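You operate a simulated robot arm through the tools that you are given. There is no shell and no other tool.

The job below is to be done with a simulated robot arm. You get a single attempt, and the scene is never put back.

JOB
Tidy up at the tall rack worktop. At the end: the white tin from the tall rack worktop is on the tall rack middle shelf; the teal tin from the tall rack worktop is on the tall rack middle shelf; the yellow tin from the tall rack worktop is on the tall rack middle shelf; the cream felt pad from the tall rack worktop is on the tall rack middle shelf; whatever was shut is shut again. Leave all else as you found it, and nothing knocked over.
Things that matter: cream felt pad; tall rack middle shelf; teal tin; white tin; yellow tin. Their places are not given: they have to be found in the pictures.

Only the result counts: the job must be done as asked and must still hold three seconds after the hand-in. Knocking over, shifting, dropping, spilling or breaking anything else fails it.

ROBOT AND FRAMES
A 7-joint arm with a two-finger parallel gripper, fixed in place. Base frame: the origin is on the floor under the middle of its stand, x ahead of it, y to its left, z up. Readings come in mm, rad, newtons and seconds.
It reaches about 1247 mm from its shoulder. Its first joint turns from -2.304 to 2.304 rad. Payload 3.91 kg.
Tool frame: the origin (TCP) lies between the finger pads and is the grasp point; the fingertips stand 30 mm ahead of it; z points along the fingers, y is the line along which they close. The gripper opens to 110 mm. The fingers are 20 mm wide and 10 mm thick; the gripper's body (48 by 112 mm) begins 55 mm behind the TCP.
Orientation is that of the tool frame in the base frame, as a unit quaternion [x, y, z, w]. With the fingers straight down and closing along the base's y, the tool's x points along the base's -x, its y along +y and its z along -z.

CONTROLS
- The arm moves only by the tool apply_moves. Its argument "targets" is a list of rows, each a list of 7 numbers: the shift along the base's x, y, z in mm, then the turn, a rotation vector about the base's x, y, z in rad, then the finger opening in mm, from 0 to 110. In form: [[tx, ty, tz, rx, ry, rz, jaw], ...]. A call has 1 to 20 rows; each row shifts and turns the commanded pose from where the row before left it. Each row takes 0.2 s and may step no farther than 50 mm and 0.15 rad from the row before; otherwise, or with a gripper value out of range, the whole call is refused. A pose out of reach is approached as far as the arm can. The call stops where the force on the tool passes 40 N (or 10 N more than at its start, if that is more) or the arm is blocked; 0.2 s more then pass. The fingers move at their own pace (about 108 mm/s each) and stop on an object; they squeeze with about 39 N. The grip force told is the motor's: it shows also when the fingers shut on nothing. Time passes only in rows, and 0.2 s behind the last, so rows that do not move let the fingers close. The reply holds the time, the measured pose of the TCP, the force on the tool along the base axes, the opening and the grip force, in the units named above and with some noise, with the torque about the TCP (base axes, N m) and any sound that the robot's microphone picked up.
- Cameras (640 x 400 px; columns grow to the right, rows downward): "scene" is fixed at [40.8, 484.3, 1604.6]; the picture's right is [-0.10, -0.99, 0.00], its down [-0.54, 0.06, -0.84] and it looks along [0.83, -0.09, -0.55] (base axes); focal length 214 px, centre (320, 200). "wrist" rides on the gripper at [72, 17, -103] in the tool frame; the picture's right is [-0.23, 0.97, 0.00], its down [-0.76, -0.18, -0.62] and it looks along [-0.61, -0.14, 0.78] (tool axes); focal length 222 px, centre (320, 200).
- camera(camera): a new picture of that camera. No time passes.
- locate(camera, pixels): there is no depth. For up to 12 entries [column, row, z] of the newest picture of that camera ("zoom" is the newest enlarged one), the place [x, y] in the base frame at which the ray of that pixel passes the height z, good to about 2 mm, but the place of the scene camera against the robot may be out by one fixed shift of up to 25 mm in any direction. No time passes.
- inspect(camera, box): a new picture of the part [left, top, right, bottom] of that camera's present view, enlarged. No time passes.
- finish_job(): hands the job in; it is judged then, once.

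Unless the task says otherwise, let go and move clear before handing in.

The tools are called after "Call:" as name(argument=value, ...) on one line, values as JSON. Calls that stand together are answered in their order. apply_moves: Moves the arm, as the interface text tells. Its arguments: {"type":"object","properties":{"targets":{"type":"array","items":{"type":"array","items":{"type":"number"}}}},"required":["targets"]} The other tools are called the same way: camera (camera) takes a picture; locate (camera, pixels) gives the place at which the rays of pixels pass given heights; inspect (camera, box) takes an enlarged picture of a part of a camera's view; finish_job () hands the job in.

At the start:

```text
time_s: 0.0
eef_pos: [511.0, 232.6, 1511.6]
ee_rot: [0.0, 1.0, 0.0, 0.0]
wrist_force: [-0.1, -0.7, 0.3]
ft_torque: [0.0, -0.05, 0.02]
finger_gap: 109.9
finger_force: 0.1
```

scene: 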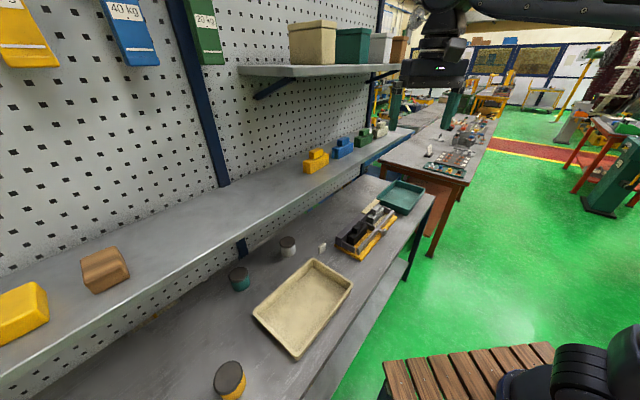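
wrist: 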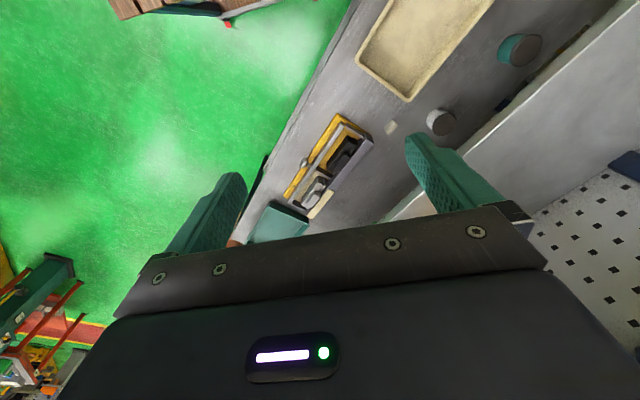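

The scene picture shows three tins on the worktop: teal near (239,278), white near (287,245) and yellow near (229,380). There is also a small cream thing near (322,247). I'll enlarge these areas before moving.

Call:
inspect(camera="scene", box=[200, 200, 360, 300])

Call:
inspect(camera="scene", box=[0, 200, 320, 400])

Call:
inspect(camera="scene", box=[220, 80, 460, 230])

Call:
inspect(camera="wrist", box=[240, 0, 640, 250])

```text
4.00 times, centred on (280, 250) of scene
```

zoom: 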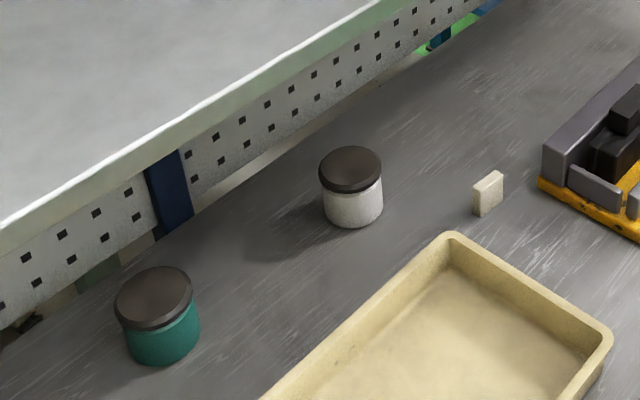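

```text
2.00 times, centred on (160, 300) of scene
```

zoom: 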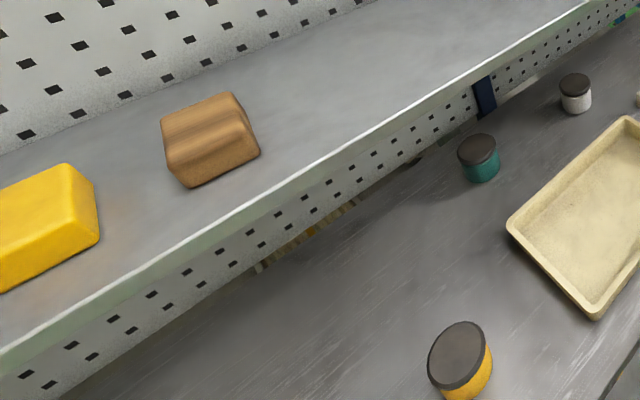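

```text
2.67 times, centred on (340, 155) of scene
```

zoom: 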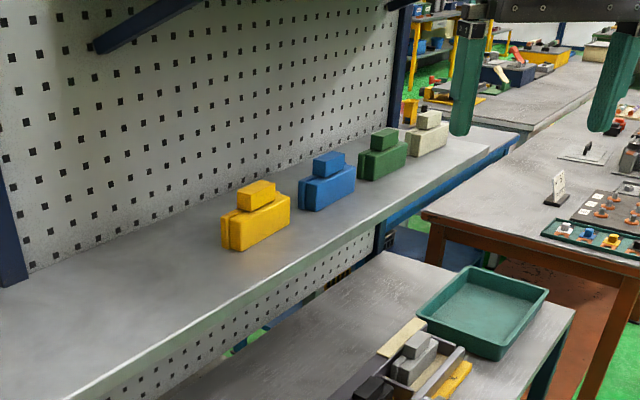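

```text
1.60 times, centred on (440, 125) of wrist
```

zoom: 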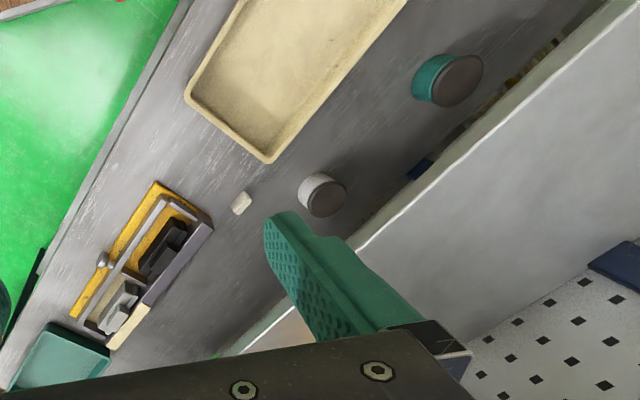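

The cream thing at scene (322,248) is a small block standing beside the white tin. I'll compare rays from both cameras at several heights to get the worktop and shelf heights.

Call:
locate(camera="scene", pixels=[[322, 249, 700], [322, 249, 800], [322, 249, 900], [322, 249, 1000], [287, 241, 800], [287, 241, 900], [287, 241, 1000], [238, 274, 800], [238, 274, 900], [238, 274, 1000], [229, 376, 900], [229, 376, 1000]])

Call:
locate(camera="wrist", pixels=[[391, 127, 700], [391, 127, 800], [391, 127, 900], [391, 127, 1000], [443, 123, 800], [443, 123, 900], [443, 123, 1000], [525, 50, 800], [525, 50, 900], [525, 50, 1000]])

```text
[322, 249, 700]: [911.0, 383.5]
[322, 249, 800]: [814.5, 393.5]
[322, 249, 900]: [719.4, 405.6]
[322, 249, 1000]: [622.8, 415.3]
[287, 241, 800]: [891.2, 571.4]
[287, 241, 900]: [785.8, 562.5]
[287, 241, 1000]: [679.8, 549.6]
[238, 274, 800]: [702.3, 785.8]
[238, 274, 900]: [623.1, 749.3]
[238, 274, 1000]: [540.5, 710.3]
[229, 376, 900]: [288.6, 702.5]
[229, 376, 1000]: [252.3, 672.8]
```

```text
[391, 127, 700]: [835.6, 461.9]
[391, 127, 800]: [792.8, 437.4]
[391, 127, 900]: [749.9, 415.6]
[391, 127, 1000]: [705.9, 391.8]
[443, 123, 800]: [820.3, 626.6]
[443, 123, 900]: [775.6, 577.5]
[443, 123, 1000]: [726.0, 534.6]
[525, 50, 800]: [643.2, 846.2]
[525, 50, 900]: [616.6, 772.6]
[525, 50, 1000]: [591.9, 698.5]
```

The tin lids triangulate to about z≈900. Next I need the rack's direction and the shelf height, so I'll locate the shelf front edge in both views (scene (0,375)–(295,200), wrist (640,0)–(465,153)) and the worktop front edge.

Call:
locate(camera="scene", pixels=[[20, 363, 1000], [20, 363, 1100], [20, 363, 1200], [242, 231, 1000], [242, 231, 1100], [242, 231, 1200], [295, 200, 1100], [400, 138, 1100], [435, 196, 860], [350, 368, 860], [188, 290, 1100], [250, 195, 1100]])

Call:
locate(camera="wrist", pixels=[[630, 9, 1000], [630, 9, 1100], [630, 9, 1200], [465, 153, 1000], [465, 153, 1100], [465, 153, 1200], [353, 5, 860], [270, 150, 860]])

```text
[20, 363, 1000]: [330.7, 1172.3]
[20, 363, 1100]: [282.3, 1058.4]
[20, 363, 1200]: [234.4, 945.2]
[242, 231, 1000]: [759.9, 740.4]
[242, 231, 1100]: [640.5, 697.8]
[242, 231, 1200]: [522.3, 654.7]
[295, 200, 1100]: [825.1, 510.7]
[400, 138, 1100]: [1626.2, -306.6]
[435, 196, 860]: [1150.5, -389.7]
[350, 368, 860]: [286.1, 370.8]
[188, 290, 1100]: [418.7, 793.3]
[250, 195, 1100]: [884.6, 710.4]
```

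```text
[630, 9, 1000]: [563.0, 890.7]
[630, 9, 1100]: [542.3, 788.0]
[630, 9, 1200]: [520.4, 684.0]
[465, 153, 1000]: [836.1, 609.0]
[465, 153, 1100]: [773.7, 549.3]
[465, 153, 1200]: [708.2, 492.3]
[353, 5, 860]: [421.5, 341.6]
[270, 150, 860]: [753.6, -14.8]
```

The rack's shelf edge runs at 45° in the base frame (x+y ≈ constant). The teal and white tins sit slightly behind the shelf's front edge, so they will need a tilted grasp. I'll yaw the tool 45° to face the rack and get a better wrist view.

Call:
apply_moves(targets=[[-26, 8.4, -27, 0, 0, 0.1309, 110], [-26, 8.4, -27, 0, 0, 0.1309, 110], [-26, 8.4, -27, 0, 0, 0.1309, 110], [-26, 8.4, -27, 0, 0, 0.1309, 110], [-26, 8.4, -27, 0, 0, 0.1309, 110], [-26, 8.4, -27, 0, 0, 0.1309, 110], [0, 0, 0, 0, 0, 0, 110]])

Call:
camera(camera="wrist")

Call:
camera(camera="scene")

```text
time_s: 1.6
eef_pos: [355.4, 281.3, 1348.6]
ee_rot: [-0.384, 0.923, 0.0, 0.0]
wrist_force: [-1.1, -0.2, -0.2]
ft_torque: [0.01, -0.02, -0.01]
finger_gap: 110.0
finger_force: 0.0
```

```text
taken
```

wrist: 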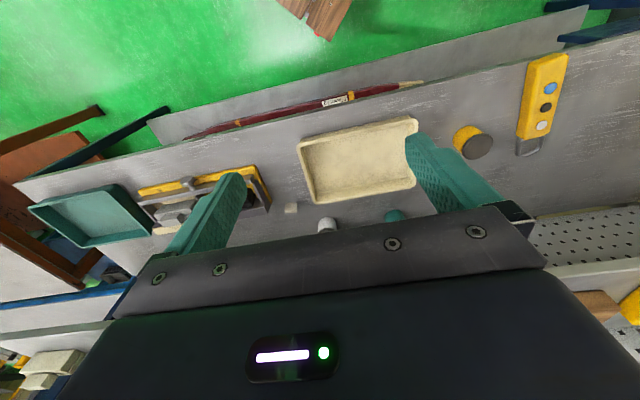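

```text
taken
```

scene: 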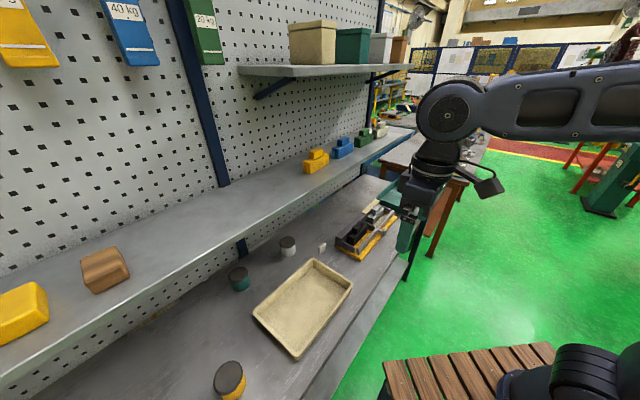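

The white tin at (325,225) and the teal tin at (393,215) are mostly hidden by the gripper body. I'll move about 150 mm toward the rack so they rise in the picture.

Call:
apply_moves(targets=[[33, 33, 0, 0, 0, 0, 110], [33, 33, 0, 0, 0, 0, 110], [33, 33, 0, 0, 0, 0, 110], [0, 0, 0, 0, 0, 0, 110]])

Call:
camera(camera="wrist")

Call:
inspect(camera="wrist", box=[200, 60, 520, 260])

```text
time_s: 2.6
eef_pos: [455.6, 380.5, 1350.1]
ee_rot: [-0.383, 0.924, 0.0, 0.0]
wrist_force: [0.1, 0.4, 0.5]
ft_torque: [0.01, -0.01, 0.01]
finger_gap: 110.1
finger_force: 0.0
```

```text
taken
```

wrist: 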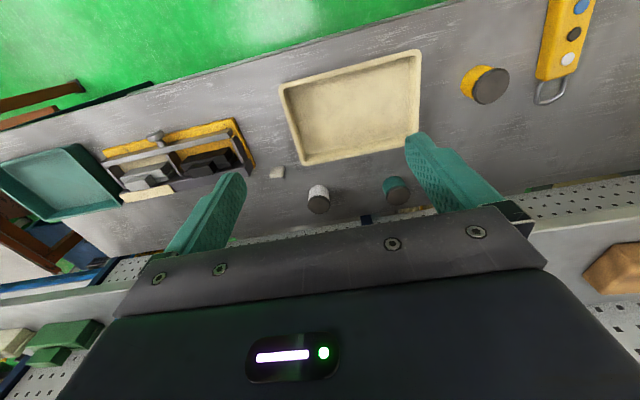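

```text
2.00 times, centred on (360, 160) of wrist
```

zoom: 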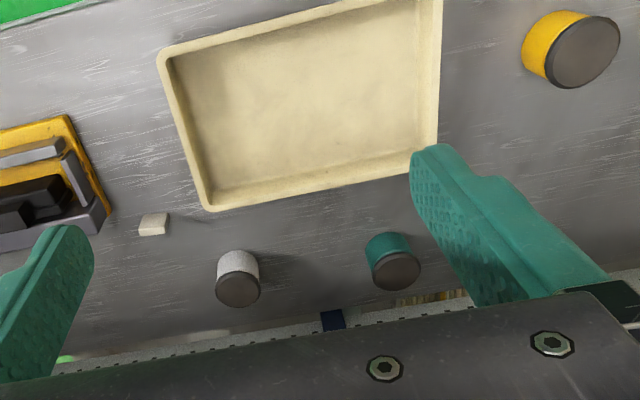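

The tins and the felt pad are clear now (zoom: white lid (238,289), teal lid (396,271), yellow lid (583,52), pad (153,224)). I'll locate these, then shift sideways for a second triangulation view.

Call:
locate(camera="zoom", pixels=[[238, 289, 850], [238, 289, 950], [396, 271, 850], [396, 271, 950], [583, 52, 850], [583, 52, 950], [153, 224, 850], [153, 224, 950], [210, 209, 860], [440, 147, 860], [237, 255, 860], [383, 240, 860]])

Call:
apply_moves(targets=[[-30, 30, -30, 0, 0, 0, 110], [-30, 30, -30, 0, 0, 0, 110], [-30, 30, -30, 0, 0, 0, 110], [-30, 30, -30, 0, 0, 0, 110], [0, 0, 0, 0, 0, 0, 110]])

Call:
camera(camera="wrist")

Call:
inspect(camera="wrist", box=[180, 40, 500, 240])

```text
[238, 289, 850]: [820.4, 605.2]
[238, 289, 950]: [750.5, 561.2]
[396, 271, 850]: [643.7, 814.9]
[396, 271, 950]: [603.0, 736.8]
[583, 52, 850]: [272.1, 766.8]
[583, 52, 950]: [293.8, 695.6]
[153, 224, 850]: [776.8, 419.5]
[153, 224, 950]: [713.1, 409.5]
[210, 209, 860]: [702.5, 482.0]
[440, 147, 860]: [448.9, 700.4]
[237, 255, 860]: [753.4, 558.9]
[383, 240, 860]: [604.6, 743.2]
```

```text
refused: row 1 steps farther than a row can; nothing moved
```

```text
taken
```

wrist: 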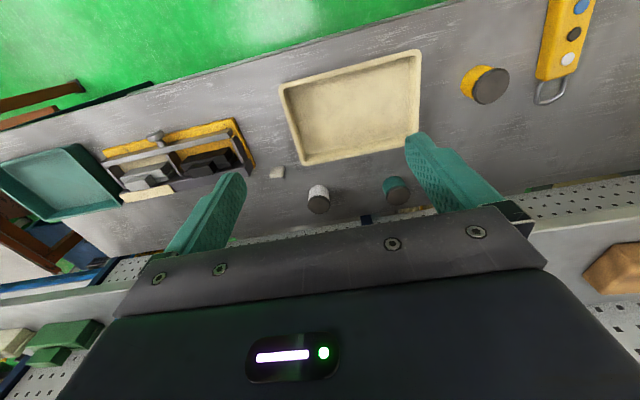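

```text
2.00 times, centred on (340, 140) of wrist
```

zoom: 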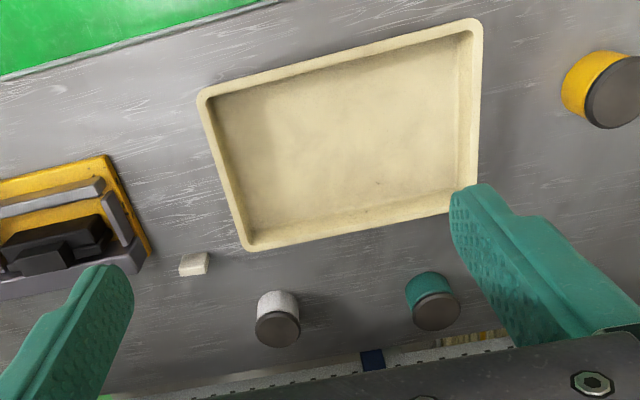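

The second move was refused because the steps were too long, so nothing moved. I'll redo it with smaller rows to get the second viewpoint.

Call:
apply_moves(targets=[[-25, 25, -25, 0, 0, 0, 110], [-25, 25, -25, 0, 0, 0, 110], [-25, 25, -25, 0, 0, 0, 110], [-25, 25, -25, 0, 0, 0, 110], [-25, 25, -25, 0, 0, 0, 110], [0, 0, -25, 0, 0, 0, 110], [0, 0, 0, 0, 0, 0, 110]])

Call:
camera(camera="wrist")

Call:
inspect(camera="wrist", box=[120, 0, 520, 250])

```text
time_s: 4.2
eef_pos: [329.0, 507.0, 1200.2]
ee_rot: [-0.382, 0.924, 0.001, -0.001]
wrist_force: [-0.1, 0.4, 0.4]
ft_torque: [0.02, 0.0, 0.0]
finger_gap: 110.0
finger_force: 0.0
```

```text
taken
```

wrist: 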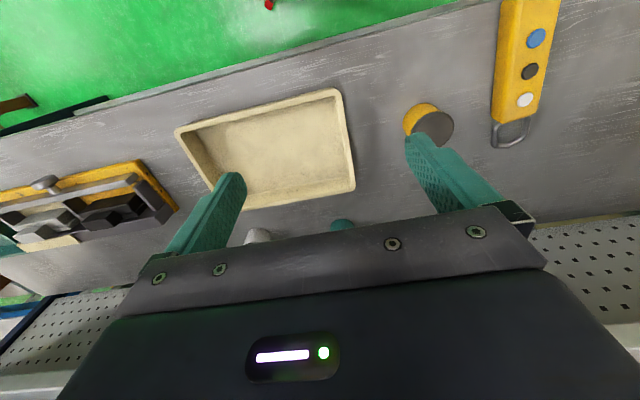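

```text
1.60 times, centred on (320, 125) of wrist
```

zoom: 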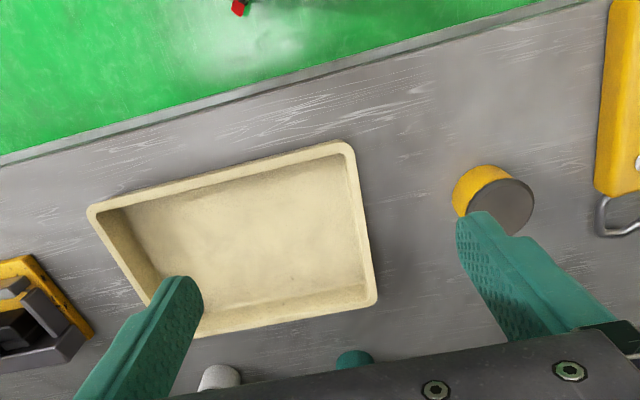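

The yellow tin's lid is at zoom (507,205) and the tray corners are visible. I'll locate them from this viewpoint.

Call:
locate(camera="zoom", pixels=[[505, 206, 850], [505, 206, 950], [481, 187, 850], [481, 187, 950], [375, 302, 850], [375, 302, 950], [353, 142, 850], [353, 142, 950], [90, 208, 850], [90, 208, 950], [0, 160, 850], [560, 5, 850]])

Call:
inspect(camera="wrist", box=[380, 80, 480, 160])

```text
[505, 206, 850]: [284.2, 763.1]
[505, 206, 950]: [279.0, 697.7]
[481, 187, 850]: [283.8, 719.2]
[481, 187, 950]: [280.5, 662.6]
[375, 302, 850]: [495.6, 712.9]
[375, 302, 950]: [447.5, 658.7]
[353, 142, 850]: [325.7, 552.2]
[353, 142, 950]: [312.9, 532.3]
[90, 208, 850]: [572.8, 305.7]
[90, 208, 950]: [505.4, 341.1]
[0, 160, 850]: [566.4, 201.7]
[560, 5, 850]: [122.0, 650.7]
```

```text
5.00 times, centred on (430, 120) of wrist
```

zoom: 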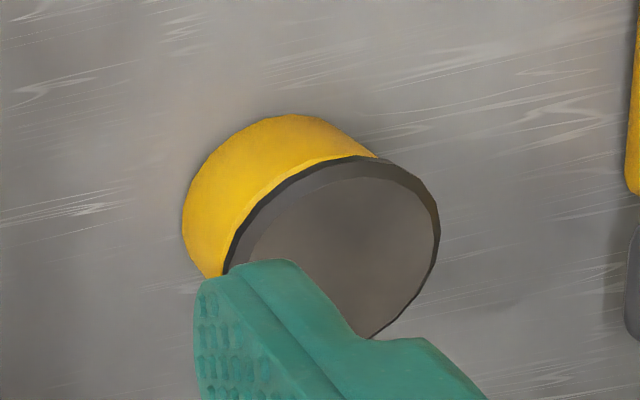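

The 5x view shows the yellow tin's lid centred near (333,250) and its base ellipse centred near (285,210). I'll locate both to get the tin height and the worktop height.

Call:
locate(camera="zoom", pixels=[[333, 250, 895], [333, 250, 880], [333, 250, 910], [440, 232, 895], [222, 272, 895], [285, 212, 830], [285, 212, 850], [285, 212, 870], [183, 225, 830], [183, 225, 850], [290, 113, 830], [290, 113, 850]])

```text
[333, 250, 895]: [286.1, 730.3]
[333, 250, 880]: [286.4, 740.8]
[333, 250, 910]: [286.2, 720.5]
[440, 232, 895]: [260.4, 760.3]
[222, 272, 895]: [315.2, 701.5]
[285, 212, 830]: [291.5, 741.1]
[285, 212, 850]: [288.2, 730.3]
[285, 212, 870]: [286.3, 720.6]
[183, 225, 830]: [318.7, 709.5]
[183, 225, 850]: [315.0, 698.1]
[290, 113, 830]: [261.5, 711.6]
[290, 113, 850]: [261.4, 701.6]
```

From this view, the yellow tin is about 78 mm across and 45–50 mm tall, with its base near z≈850 at (286,730). I'll tilt the gripper 45° toward the rack, as the grasps under the shelf need. That also gives side-on wrist views of the shelf.

Call:
apply_moves(targets=[[0, 0, 10, 0.0926, -0.0926, 0, 110], [0, 0, 10, 0.0926, -0.0926, 0, 110], [0, 0, 10, 0.0926, -0.0926, 0, 110], [0, 0, 10, 0.0926, -0.0926, 0, 110], [0, 0, 10, 0.0926, -0.0926, 0, 110], [0, 0, 10, 0.0926, -0.0926, 0, 110], [0, 0, 0, 0, 0, 0, 110]])

Call:
camera(camera="wrist")

Call:
camera(camera="scene")

```text
time_s: 5.8
eef_pos: [328.3, 506.8, 1263.0]
ee_rot: [-0.353, 0.853, 0.146, 0.354]
wrist_force: [0.5, -0.6, 0.4]
ft_torque: [0.0, -0.03, -0.02]
finger_gap: 109.9
finger_force: 0.0
```

```text
taken
```

wrist: 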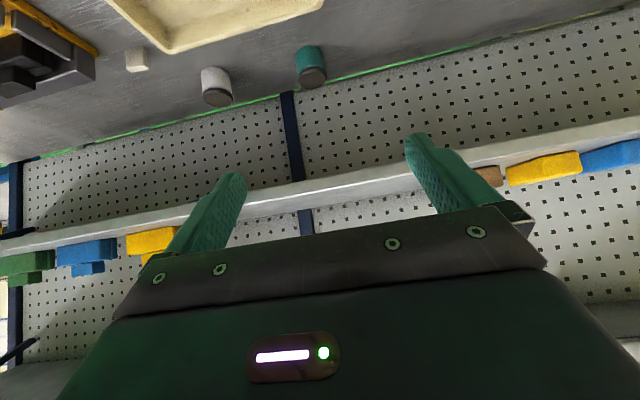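

```text
taken
```

scene: 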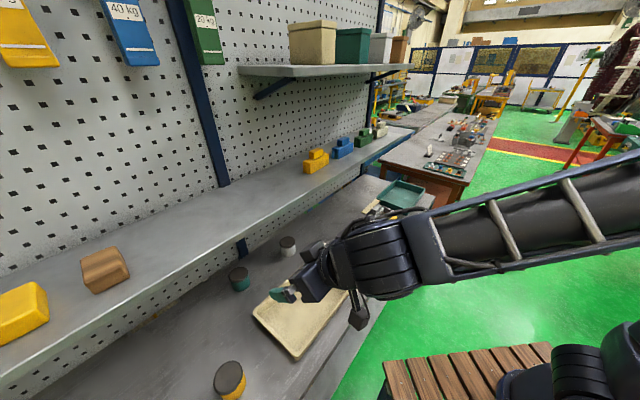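

This tilted view (upside down) shows the teal tin at (310,68), the white tin at (217,87), the pad at (135,60) and the shelf lip running from (0,240) to (640,125). I'll enlarge them for measuring.

Call:
inspect(camera="wrist", box=[180, 30, 340, 130])

Call:
locate(camera="wrist", pixels=[[300, 182, 1080], [300, 182, 1100], [300, 182, 1120], [300, 194, 1120], [300, 194, 1140], [300, 194, 1160], [135, 60, 850], [135, 60, 870], [217, 87, 880], [217, 87, 860], [310, 68, 880], [310, 68, 860]])

```text
4.00 times, centred on (260, 80) of wrist
```

zoom: 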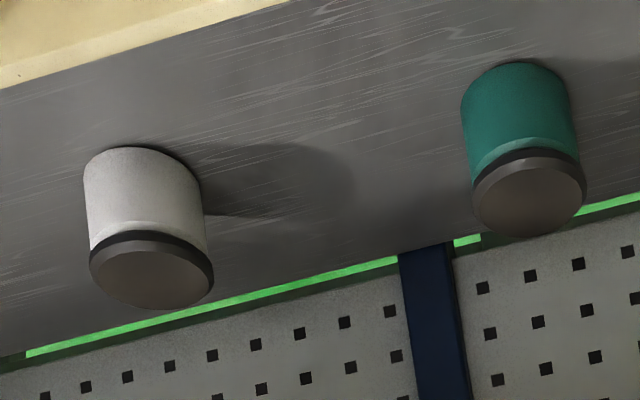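

```text
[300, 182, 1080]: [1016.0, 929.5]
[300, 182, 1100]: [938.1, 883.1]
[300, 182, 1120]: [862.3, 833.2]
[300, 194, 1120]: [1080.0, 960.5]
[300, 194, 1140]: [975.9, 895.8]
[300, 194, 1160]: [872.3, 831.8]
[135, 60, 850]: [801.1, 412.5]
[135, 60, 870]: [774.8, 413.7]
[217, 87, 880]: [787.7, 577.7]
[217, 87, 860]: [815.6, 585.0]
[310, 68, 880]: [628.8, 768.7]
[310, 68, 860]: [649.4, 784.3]
```

I'll locate the lid centres (white (152,273), teal (530,198)) and the near base edges in this zoom. Combined with the earlier top view this gives the heights.

Call:
locate(camera="zoom", pixels=[[152, 273, 880], [152, 273, 900], [152, 273, 920], [530, 198, 880], [530, 198, 900], [530, 198, 920], [138, 148, 840], [138, 148, 860], [515, 63, 840], [515, 63, 860], [398, 257, 860], [25, 352, 860]])

```text
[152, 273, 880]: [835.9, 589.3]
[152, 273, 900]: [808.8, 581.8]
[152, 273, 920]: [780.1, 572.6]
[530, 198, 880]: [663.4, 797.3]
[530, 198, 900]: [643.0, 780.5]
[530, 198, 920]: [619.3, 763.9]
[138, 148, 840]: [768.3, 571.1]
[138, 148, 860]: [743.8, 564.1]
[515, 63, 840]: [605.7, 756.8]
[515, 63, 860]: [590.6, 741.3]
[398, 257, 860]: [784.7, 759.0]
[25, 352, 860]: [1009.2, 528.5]
```

Combining views puts the lids at z≈928 and the worktop at ≈870. The shelf's top edge comes out at z≈1223 with n=(x+y)/√2≈829, and the scene camera is shifted by about (10,15). Next I'll check the camera housing size and the tray rim height, because the housing hangs on the worktop side when tilted.

Call:
inspect(camera="scene", box=[230, 200, 430, 340])

Call:
locate(camera="scene", pixels=[[314, 258, 860], [314, 258, 880], [314, 258, 900], [314, 258, 920], [252, 311, 880], [252, 311, 900], [290, 355, 880], [290, 355, 900]])

Call:
inspect(camera="wrist", box=[60, 0, 220, 100])

```text
2.86 times, centred on (330, 270) of scene
```

zoom: 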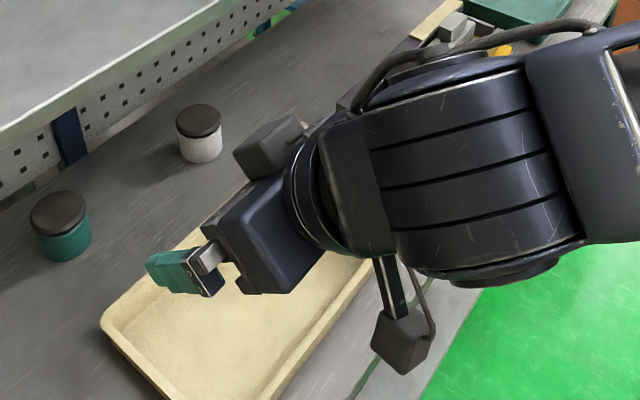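

```text
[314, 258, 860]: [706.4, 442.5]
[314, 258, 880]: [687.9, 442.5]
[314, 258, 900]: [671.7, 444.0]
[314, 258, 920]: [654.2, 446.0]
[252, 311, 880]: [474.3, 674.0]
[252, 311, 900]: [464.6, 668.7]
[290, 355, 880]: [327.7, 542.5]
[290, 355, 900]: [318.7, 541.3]
```

```text
4.00 times, centred on (140, 50) of wrist
```

zoom: 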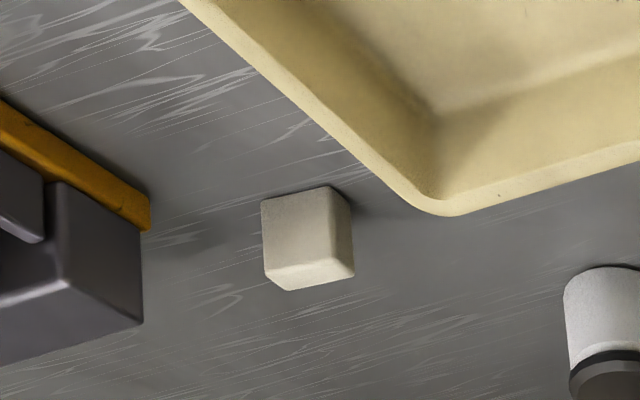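

There's a boom-mounted box at zoom (403,340) and another dark box near (270,145) by the gripper. I'll zoom in to understand the hand's shape before going near the rack.

Call:
inspect(camera="scene", box=[265, 230, 385, 335])

Call:
locate(camera="wrist", pixels=[[134, 47, 870], [134, 47, 900], [125, 50, 870], [125, 50, 900], [132, 72, 900], [148, 68, 900], [165, 53, 900], [165, 53, 880], [172, 53, 900]])

```text
3.81 times, centred on (325, 282) of scene
```

zoom: 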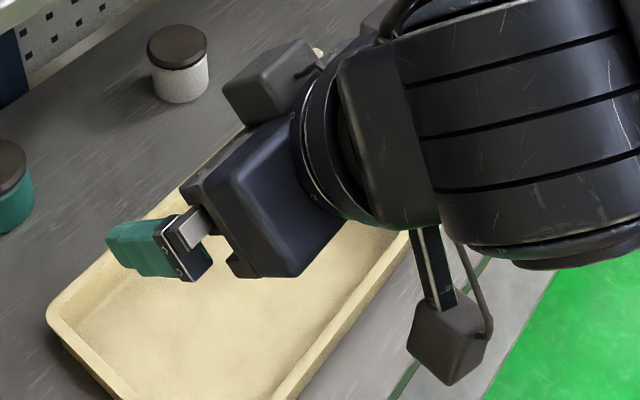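

```text
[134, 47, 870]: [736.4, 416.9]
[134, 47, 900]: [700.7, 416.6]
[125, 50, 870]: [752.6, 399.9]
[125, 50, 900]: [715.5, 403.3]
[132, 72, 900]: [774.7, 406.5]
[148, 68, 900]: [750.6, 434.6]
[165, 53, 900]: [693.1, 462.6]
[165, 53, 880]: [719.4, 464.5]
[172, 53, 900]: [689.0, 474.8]
```

The camera housing is a small cube of about 26 mm on a boom at the expected spot, and a second small box sits on the opposite side of the hand. Now I'll measure the free stretch of the middle shelf between the brown block (105,270) and the yellow weights (317,160), and the board behind it.

Call:
locate(camera="scene", pixels=[[130, 277, 1223], [82, 262, 1223], [95, 293, 1223], [303, 165, 1223], [328, 164, 1223], [306, 174, 1223], [222, 188, 1223], [60, 252, 1223], [242, 231, 1223], [150, 285, 1223], [200, 225, 1223], [130, 237, 1223]])

Call:
inspect(camera="scene", box=[60, 130, 340, 305])

```text
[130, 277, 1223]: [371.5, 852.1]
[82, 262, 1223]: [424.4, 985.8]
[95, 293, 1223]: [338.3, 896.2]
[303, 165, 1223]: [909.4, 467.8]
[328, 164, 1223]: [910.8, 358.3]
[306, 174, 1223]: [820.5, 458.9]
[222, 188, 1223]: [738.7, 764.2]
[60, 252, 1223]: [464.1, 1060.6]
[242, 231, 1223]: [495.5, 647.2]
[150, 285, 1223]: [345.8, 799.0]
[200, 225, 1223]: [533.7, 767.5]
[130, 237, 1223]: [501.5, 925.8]
```

```text
2.29 times, centred on (200, 218) of scene
```

zoom: 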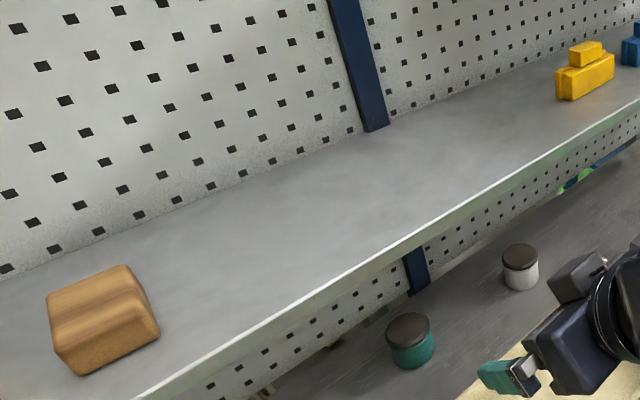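

The middle shelf is free from about u=−335 to u=+250 (u along the rack), with n from 828 to about 1085. I'll take the yellow tin first, moving to a tilted pre-grasp in front of it to refine its position.

Call:
apply_moves(targets=[[-14.3, 20.4, -39, 0, 0, 0, 110], [-14.3, 20.4, -39, 0, 0, 0, 110], [-14.3, 20.4, -39, 0, 0, 0, 110], [-14.3, 20.4, -39, 0, 0, 0, 110], [-14.3, 20.4, -39, 0, 0, 0, 110], [-14.3, 20.4, -39, 0, 0, 0, 110], [-14.3, 20.4, -39, 0, 0, 0, 110], [0, 0, 0, 0, 0, 0, 110]])

Call:
camera(camera="wrist")

Call:
camera(camera="scene")

```text
time_s: 7.6
eef_pos: [229.3, 650.7, 986.1]
ee_rot: [-0.353, 0.853, 0.146, 0.355]
wrist_force: [0.0, -0.1, 0.0]
ft_torque: [0.02, 0.01, -0.01]
finger_gap: 110.0
finger_force: 0.1
```

```text
taken
```

wrist: 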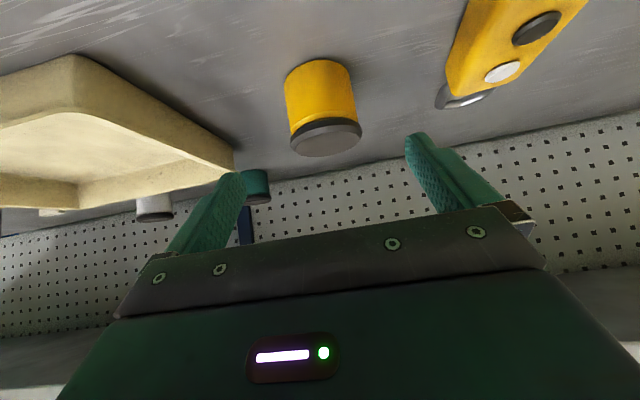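

```text
taken
```

scene: 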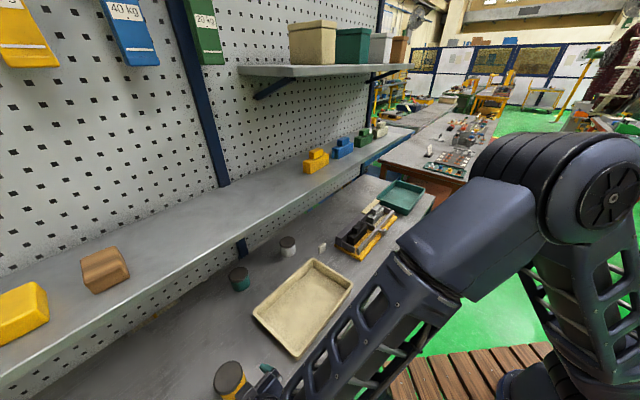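

Yellow tin is well in view at (322,108) between the fingers. I'll zoom in and refine its base, lid and position.

Call:
inspect(camera="wrist", box=[240, 40, 400, 180])

Call:
inspect(camera="wrist", box=[0, 40, 280, 215])

```text
2.86 times, centred on (320, 110) of wrist
```

zoom: 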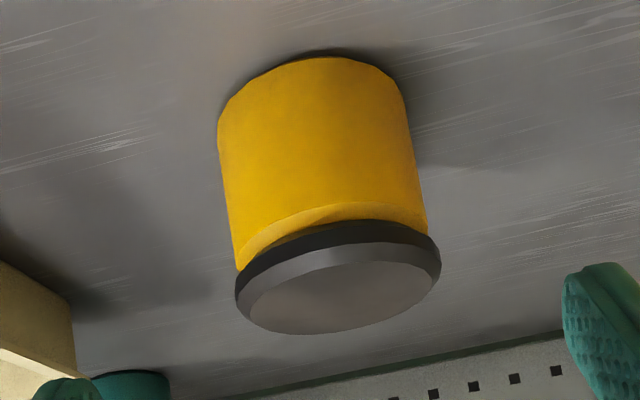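

```text
2.29 times, centred on (140, 128) of wrist
```

zoom: 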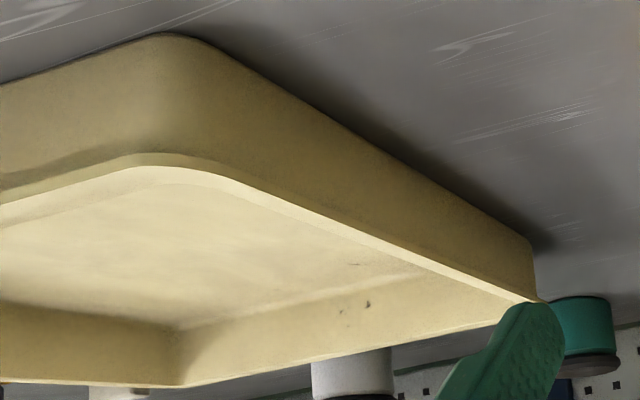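

Call:
locate(camera="wrist", pixels=[[320, 60, 860], [320, 60, 870], [320, 60, 880], [327.7, 144.3, 920], [327.7, 144.3, 930], [327.7, 144.3, 940], [72.2, 55.4, 870], [72.2, 108.3, 900], [72.2, 108.3, 910], [72.2, 108.3, 920], [233.2, 152, 870], [236, 171.7, 910]])

```text
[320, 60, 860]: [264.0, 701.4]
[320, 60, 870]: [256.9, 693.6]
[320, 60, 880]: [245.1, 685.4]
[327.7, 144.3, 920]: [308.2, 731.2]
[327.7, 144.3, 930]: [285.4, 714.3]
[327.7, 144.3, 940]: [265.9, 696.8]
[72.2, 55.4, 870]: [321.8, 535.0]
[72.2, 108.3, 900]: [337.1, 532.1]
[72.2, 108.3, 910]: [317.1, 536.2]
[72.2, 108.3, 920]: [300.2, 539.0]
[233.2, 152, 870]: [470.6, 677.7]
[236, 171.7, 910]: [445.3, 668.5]
```

The yellow tin is centred at about (287,712), with its base at z≈871 and its lid top at ≈930. The tray rim is at ≈907. I'll slide in along the tilted axis to TCP z≈907 with the fingers open.

Call:
apply_moves(targets=[[14.4, 15.3, -19.8, 0, 0, 0, 110], [14.4, 15.3, -19.8, 0, 0, 0, 110], [14.4, 15.3, -19.8, 0, 0, 0, 110], [14.4, 15.3, -19.8, 0, 0, 0, 110], [0, 0, 0, 0, 0, 0, 110]])

Call:
camera(camera="wrist")

Call:
inspect(camera="scene", box=[180, 330, 300, 400])

```text
time_s: 8.8
eef_pos: [287.2, 711.5, 905.7]
ee_rot: [-0.354, 0.853, 0.147, 0.354]
wrist_force: [-0.6, -0.2, 0.4]
ft_torque: [-0.03, 0.01, 0.01]
finger_gap: 110.0
finger_force: 0.0
```

```text
taken
```

wrist: 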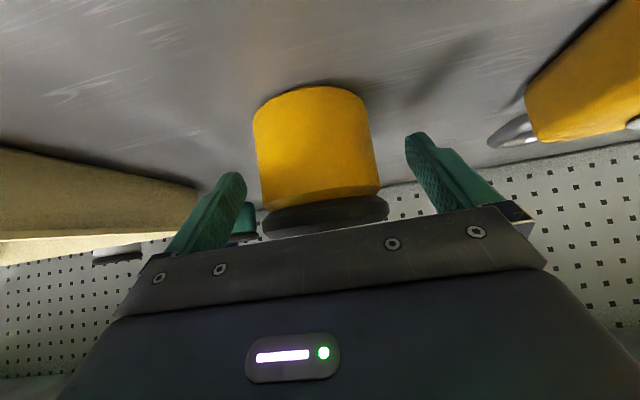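

```text
5.33 times, centred on (240, 365) of scene
```

zoom: 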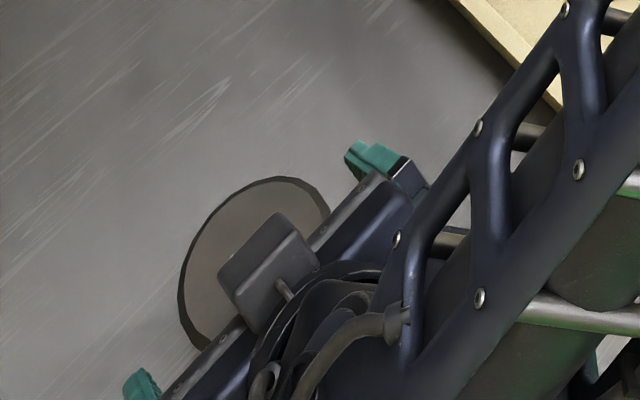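

The fingers straddle the tin evenly with no contact force, and the tin lies midway between the tips at (235,180) and (415,140). I'll close on it.

Call:
apply_moves(targets=[[0, 0, 0, 0, 0, 0, 80], [0, 0, 0, 0, 0, 0, 50], [0, 0, 0, 0, 0, 0, 50], [0, 0, 0, 0, 0, 0, 50], [0, 0, 0, 0, 0, 0, 50]])

Call:
camera(camera="wrist")

```text
time_s: 10.0
eef_pos: [287.5, 711.6, 906.5]
ee_rot: [-0.354, 0.853, 0.147, 0.354]
wrist_force: [-0.6, 2.0, -0.1]
ft_torque: [-0.04, -0.08, 0.01]
finger_gap: 70.2
finger_force: 39.8
```

```text
taken
```

wrist: 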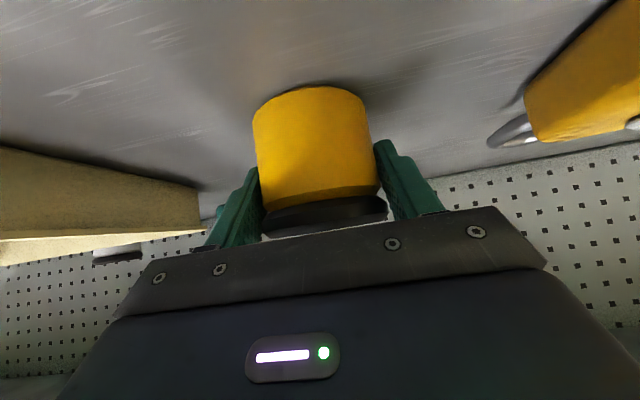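

Gap is 70 mm at 40 N, so the tin is held. I'll lift it a little and check before carrying on.

Call:
apply_moves(targets=[[0, 0, 10, 0, 0, 0, 50], [0, 0, 20, 0, 0, 0, 50], [0, 0, 20, 0, 0, 0, 50], [0, 0, 0, 0, 0, 0, 50]])

Call:
camera(camera="wrist")

```text
time_s: 11.0
eef_pos: [287.3, 712.0, 958.0]
ee_rot: [-0.353, 0.853, 0.147, 0.355]
wrist_force: [0.4, 0.0, -4.0]
ft_torque: [-0.01, 0.02, 0.04]
finger_gap: 70.1
finger_force: 39.5
```

```text
taken
```

wrist: 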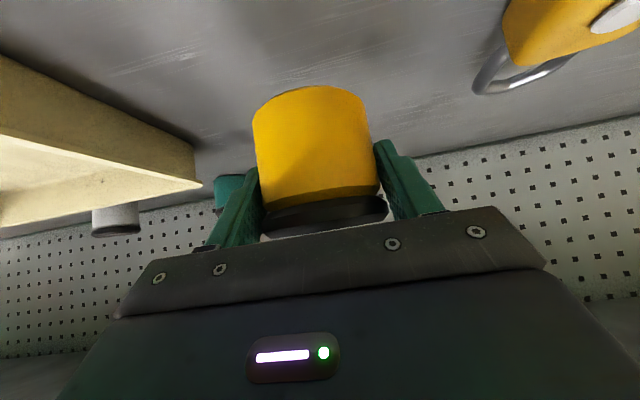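

The tin is lifted with a weight reading of about 4 N and a steady grip. I'll raise it straight up in front of the shelf to z≈1305.

Call:
apply_moves(targets=[[0, 0, 30, 0, 0, 0, 50], [0, 0, 40, 0, 0, 0, 50], [0, 0, 40, 0, 0, 0, 50], [0, 0, 40, 0, 0, 0, 50], [0, 0, 40, 0, 0, 0, 50], [0, 0, 40, 0, 0, 0, 50], [0, 0, 40, 0, 0, 0, 50], [0, 0, 40, 0, 0, 0, 50], [0, 0, 37, 0, 0, 0, 50], [0, 0, 0, 0, 0, 0, 50]])

Call:
camera(camera="wrist")

Call:
camera(camera="scene")

```text
time_s: 13.2
eef_pos: [284.1, 709.7, 1306.1]
ee_rot: [-0.353, 0.854, 0.146, 0.354]
wrist_force: [-0.6, -0.5, -3.0]
ft_torque: [0.01, 0.01, 0.01]
finger_gap: 69.9
finger_force: 38.8
```

```text
taken
```

wrist: 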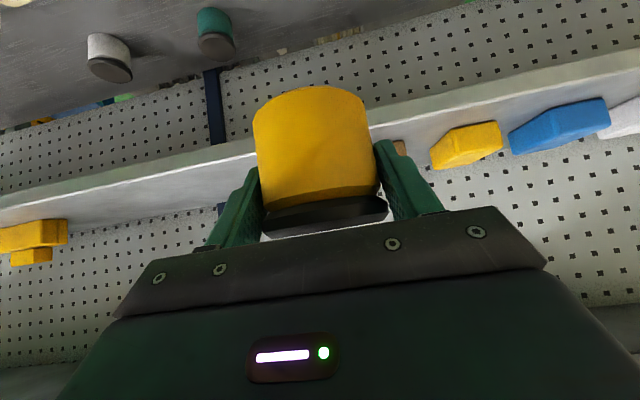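

```text
taken
```

scene: 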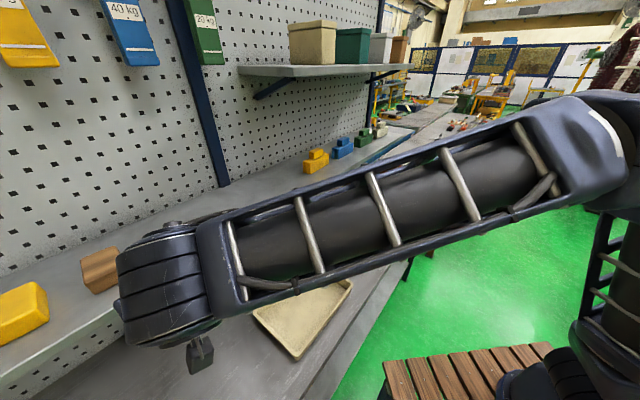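

I'm in front of the shelf, with the brown block just right of the finger at (400,148). I'll shift +u away from it and re-measure the shelf edge here.

Call:
apply_moves(targets=[[27, -27, 0, 0, 0, 0, 50], [27, -27, 0, 0, 0, 0, 50], [0, 0, 0, 0, 0, 0, 50]])

Call:
camera(camera="wrist")

Call:
inspect(camera="wrist", box=[0, 80, 260, 240])

Call:
inspect(camera="wrist", box=[360, 40, 640, 215])

```text
time_s: 14.0
eef_pos: [338.3, 655.6, 1303.9]
ee_rot: [-0.354, 0.853, 0.147, 0.354]
wrist_force: [0.1, -0.6, -2.6]
ft_torque: [0.01, -0.01, -0.02]
finger_gap: 69.7
finger_force: 38.7
```

```text
taken
```

wrist: 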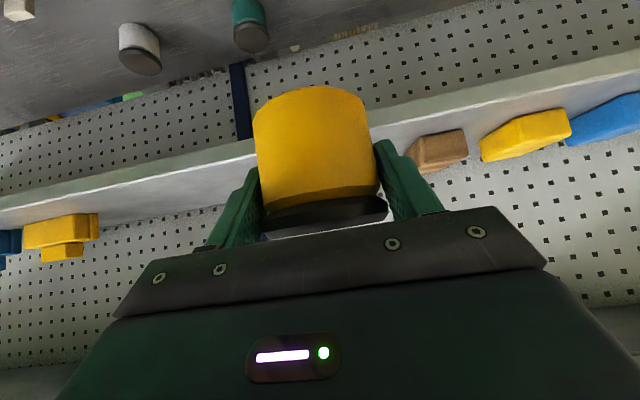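

```text
2.46 times, centred on (130, 160) of wrist
```

zoom: 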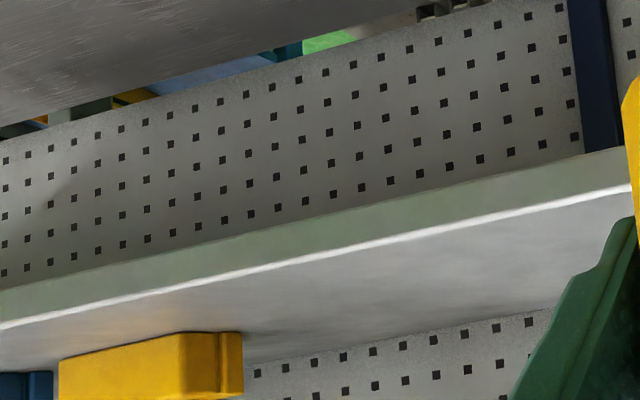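

```text
2.29 times, centred on (500, 128) of wrist
```

zoom: 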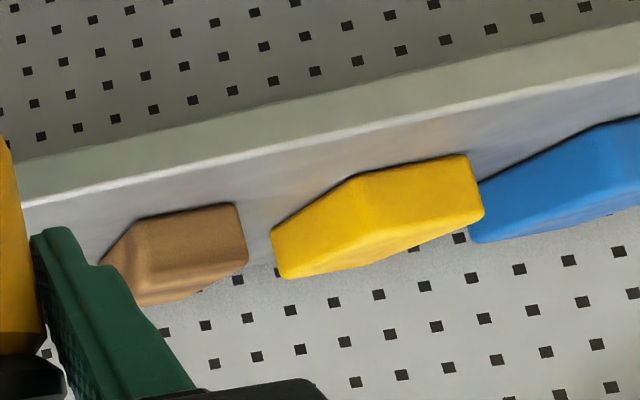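

I'll locate the shelf's front top edge (wrist (500,101), (163,176)), its lower lip, and the shelf/board junction.

Call:
locate(camera="wrist", pixels=[[500, 101, 1213], [500, 101, 1223], [500, 101, 1233], [162.6, 176.3, 1213], [162.6, 176.3, 1223], [162.6, 176.3, 1233], [500, 84.2, 1190], [500, 84.2, 1200], [100, 227, 1223], [404, 153, 1223], [420, 133, 1223], [465, 128, 1223]])

```text
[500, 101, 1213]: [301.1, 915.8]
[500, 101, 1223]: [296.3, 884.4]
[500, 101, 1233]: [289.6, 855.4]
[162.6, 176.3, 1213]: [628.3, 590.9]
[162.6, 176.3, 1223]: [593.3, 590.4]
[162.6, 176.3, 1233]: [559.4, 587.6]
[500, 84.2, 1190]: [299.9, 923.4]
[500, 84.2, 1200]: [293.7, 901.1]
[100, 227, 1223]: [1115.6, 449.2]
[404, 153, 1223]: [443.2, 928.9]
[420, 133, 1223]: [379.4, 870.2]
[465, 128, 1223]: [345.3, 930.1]
```

The shelf top is at z≈1225 with its front edge at n≈828, and the brown block's nearest corner is at u≈−345. I'll carry the tin in over the shelf to n≈925, u≈−225.

Call:
apply_moves(targets=[[25, 25, 0, 0, 0, 0, 50], [30, 30, 0, 0, 0, 0, 50], [30, 30, 0, 0, 0, 0, 50], [30, 30, 0, 0, 0, 0, 50], [25, 25, 0, 0, 0, 0, 50], [17, 17, 0, 0, 0, 0, 50], [0, 0, 0, 0, 0, 0, 50]])

Call:
camera(camera="wrist")

Call:
camera(camera="scene")

```text
time_s: 15.6
eef_pos: [498.0, 814.3, 1305.7]
ee_rot: [-0.354, 0.853, 0.147, 0.354]
wrist_force: [0.0, 0.6, -3.8]
ft_torque: [-0.02, 0.03, -0.01]
finger_gap: 69.8
finger_force: 38.6
```

```text
taken
```

wrist: 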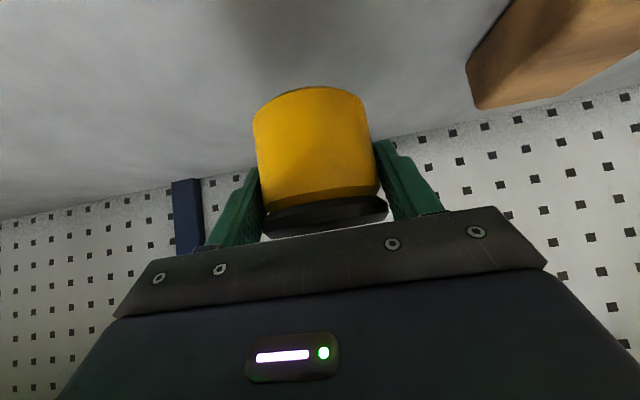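

```text
taken
```

scene: 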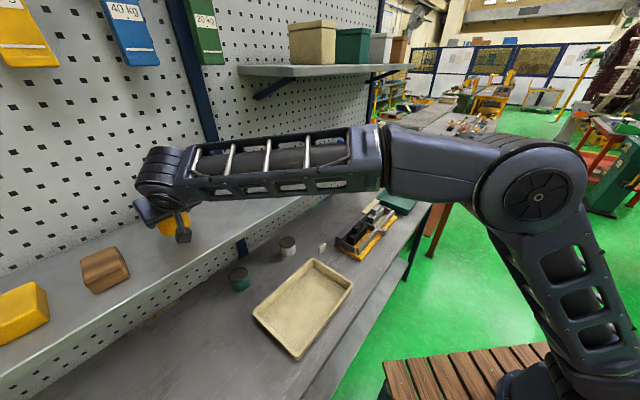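

The tin is over the shelf with its base about 45 mm above it. I'll lower most of the way, then creep down and watch the force.

Call:
apply_moves(targets=[[0, 0, -15, 0, 0, 0, 50], [0, 0, -12, 0, 0, 0, 50], [0, 0, -8, 0, 0, 0, 50], [0, 0, 0, 0, 0, 0, 50]])

Call:
camera(camera="wrist")

Call:
inspect(camera="scene", box=[100, 140, 260, 300])

```text
time_s: 16.6
eef_pos: [497.3, 815.1, 1271.1]
ee_rot: [-0.354, 0.852, 0.148, 0.356]
wrist_force: [2.8, 2.3, 6.5]
ft_torque: [-0.09, 0.03, 0.03]
finger_gap: 70.0
finger_force: 38.4
```

```text
taken
```

wrist: 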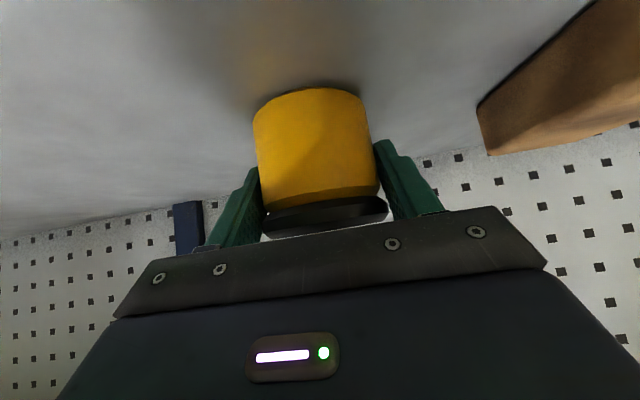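

```text
2.50 times, centred on (180, 220) of scene
```

zoom: 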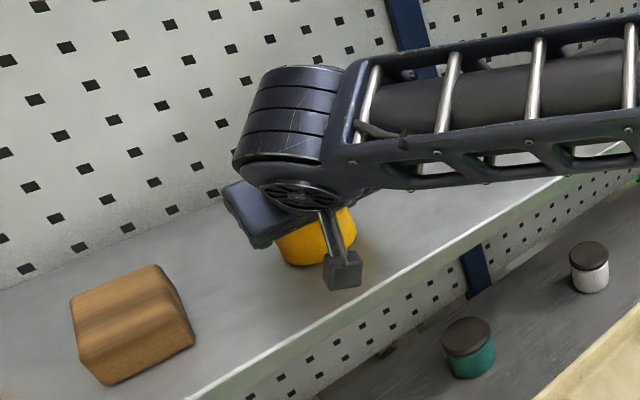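

The force went from −3.8 to +6.5 N at TCP z=1271, so the tin is resting on the shelf (surface ≈1236). I'll relieve the press by a millimetre and open the fingers moderately.

Call:
apply_moves(targets=[[0, 0, 1, 0, 0, 0, 50], [0, 0, 0, 0, 0, 0, 74], [0, 0, 0, 0, 0, 0, 84], [0, 0, 0, 0, 0, 0, 94], [0, 0, 0, 0, 0, 0, 94]])

Call:
camera(camera="wrist")

```text
time_s: 17.8
eef_pos: [496.9, 814.8, 1271.4]
ee_rot: [-0.353, 0.853, 0.147, 0.354]
wrist_force: [0.5, -0.6, 0.3]
ft_torque: [0.0, 0.01, 0.01]
finger_gap: 94.1
finger_force: 0.1
```

```text
taken
```

wrist: 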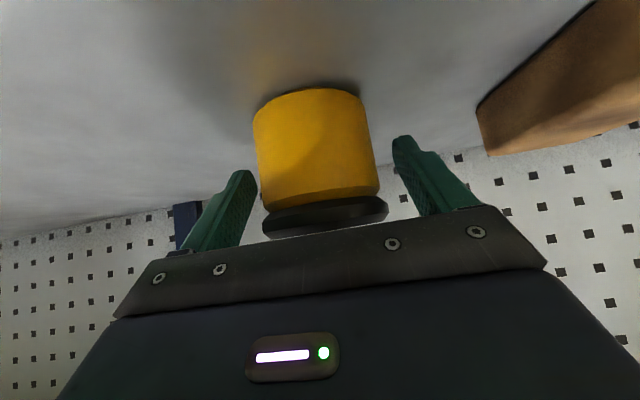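

The tin stands free and the force is about zero. I'll retreat along the tool axis, out and up.

Call:
apply_moves(targets=[[-12, -12, 17, 0, 0, 0, 94], [-22, -22, 31, 0, 0, 0, 94], [-22, -22, 31, 0, 0, 0, 94], [-24, -24, 20, 0, 0, 0, 94], [0, 0, 0, 0, 0, 0, 100]])

Call:
camera(camera="wrist")

Call:
camera(camera="scene")

```text
time_s: 19.0
eef_pos: [416.2, 732.9, 1373.3]
ee_rot: [-0.354, 0.854, 0.146, 0.353]
wrist_force: [-0.9, -0.6, -0.3]
ft_torque: [-0.03, -0.02, 0.0]
finger_gap: 100.1
finger_force: 0.0
```

```text
taken
```

wrist: 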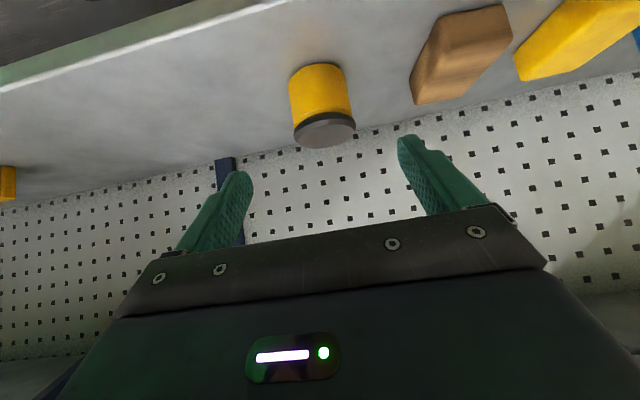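

```text
taken
```

scene: 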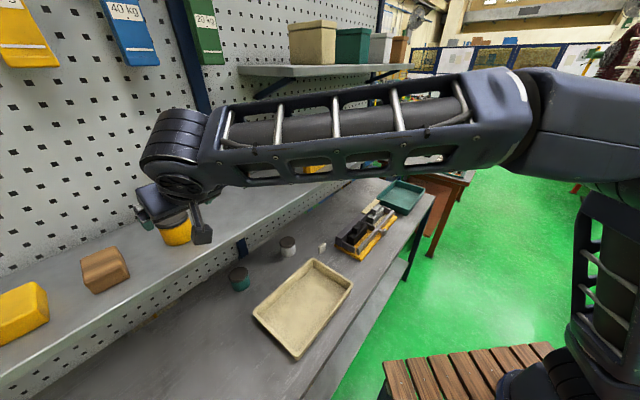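

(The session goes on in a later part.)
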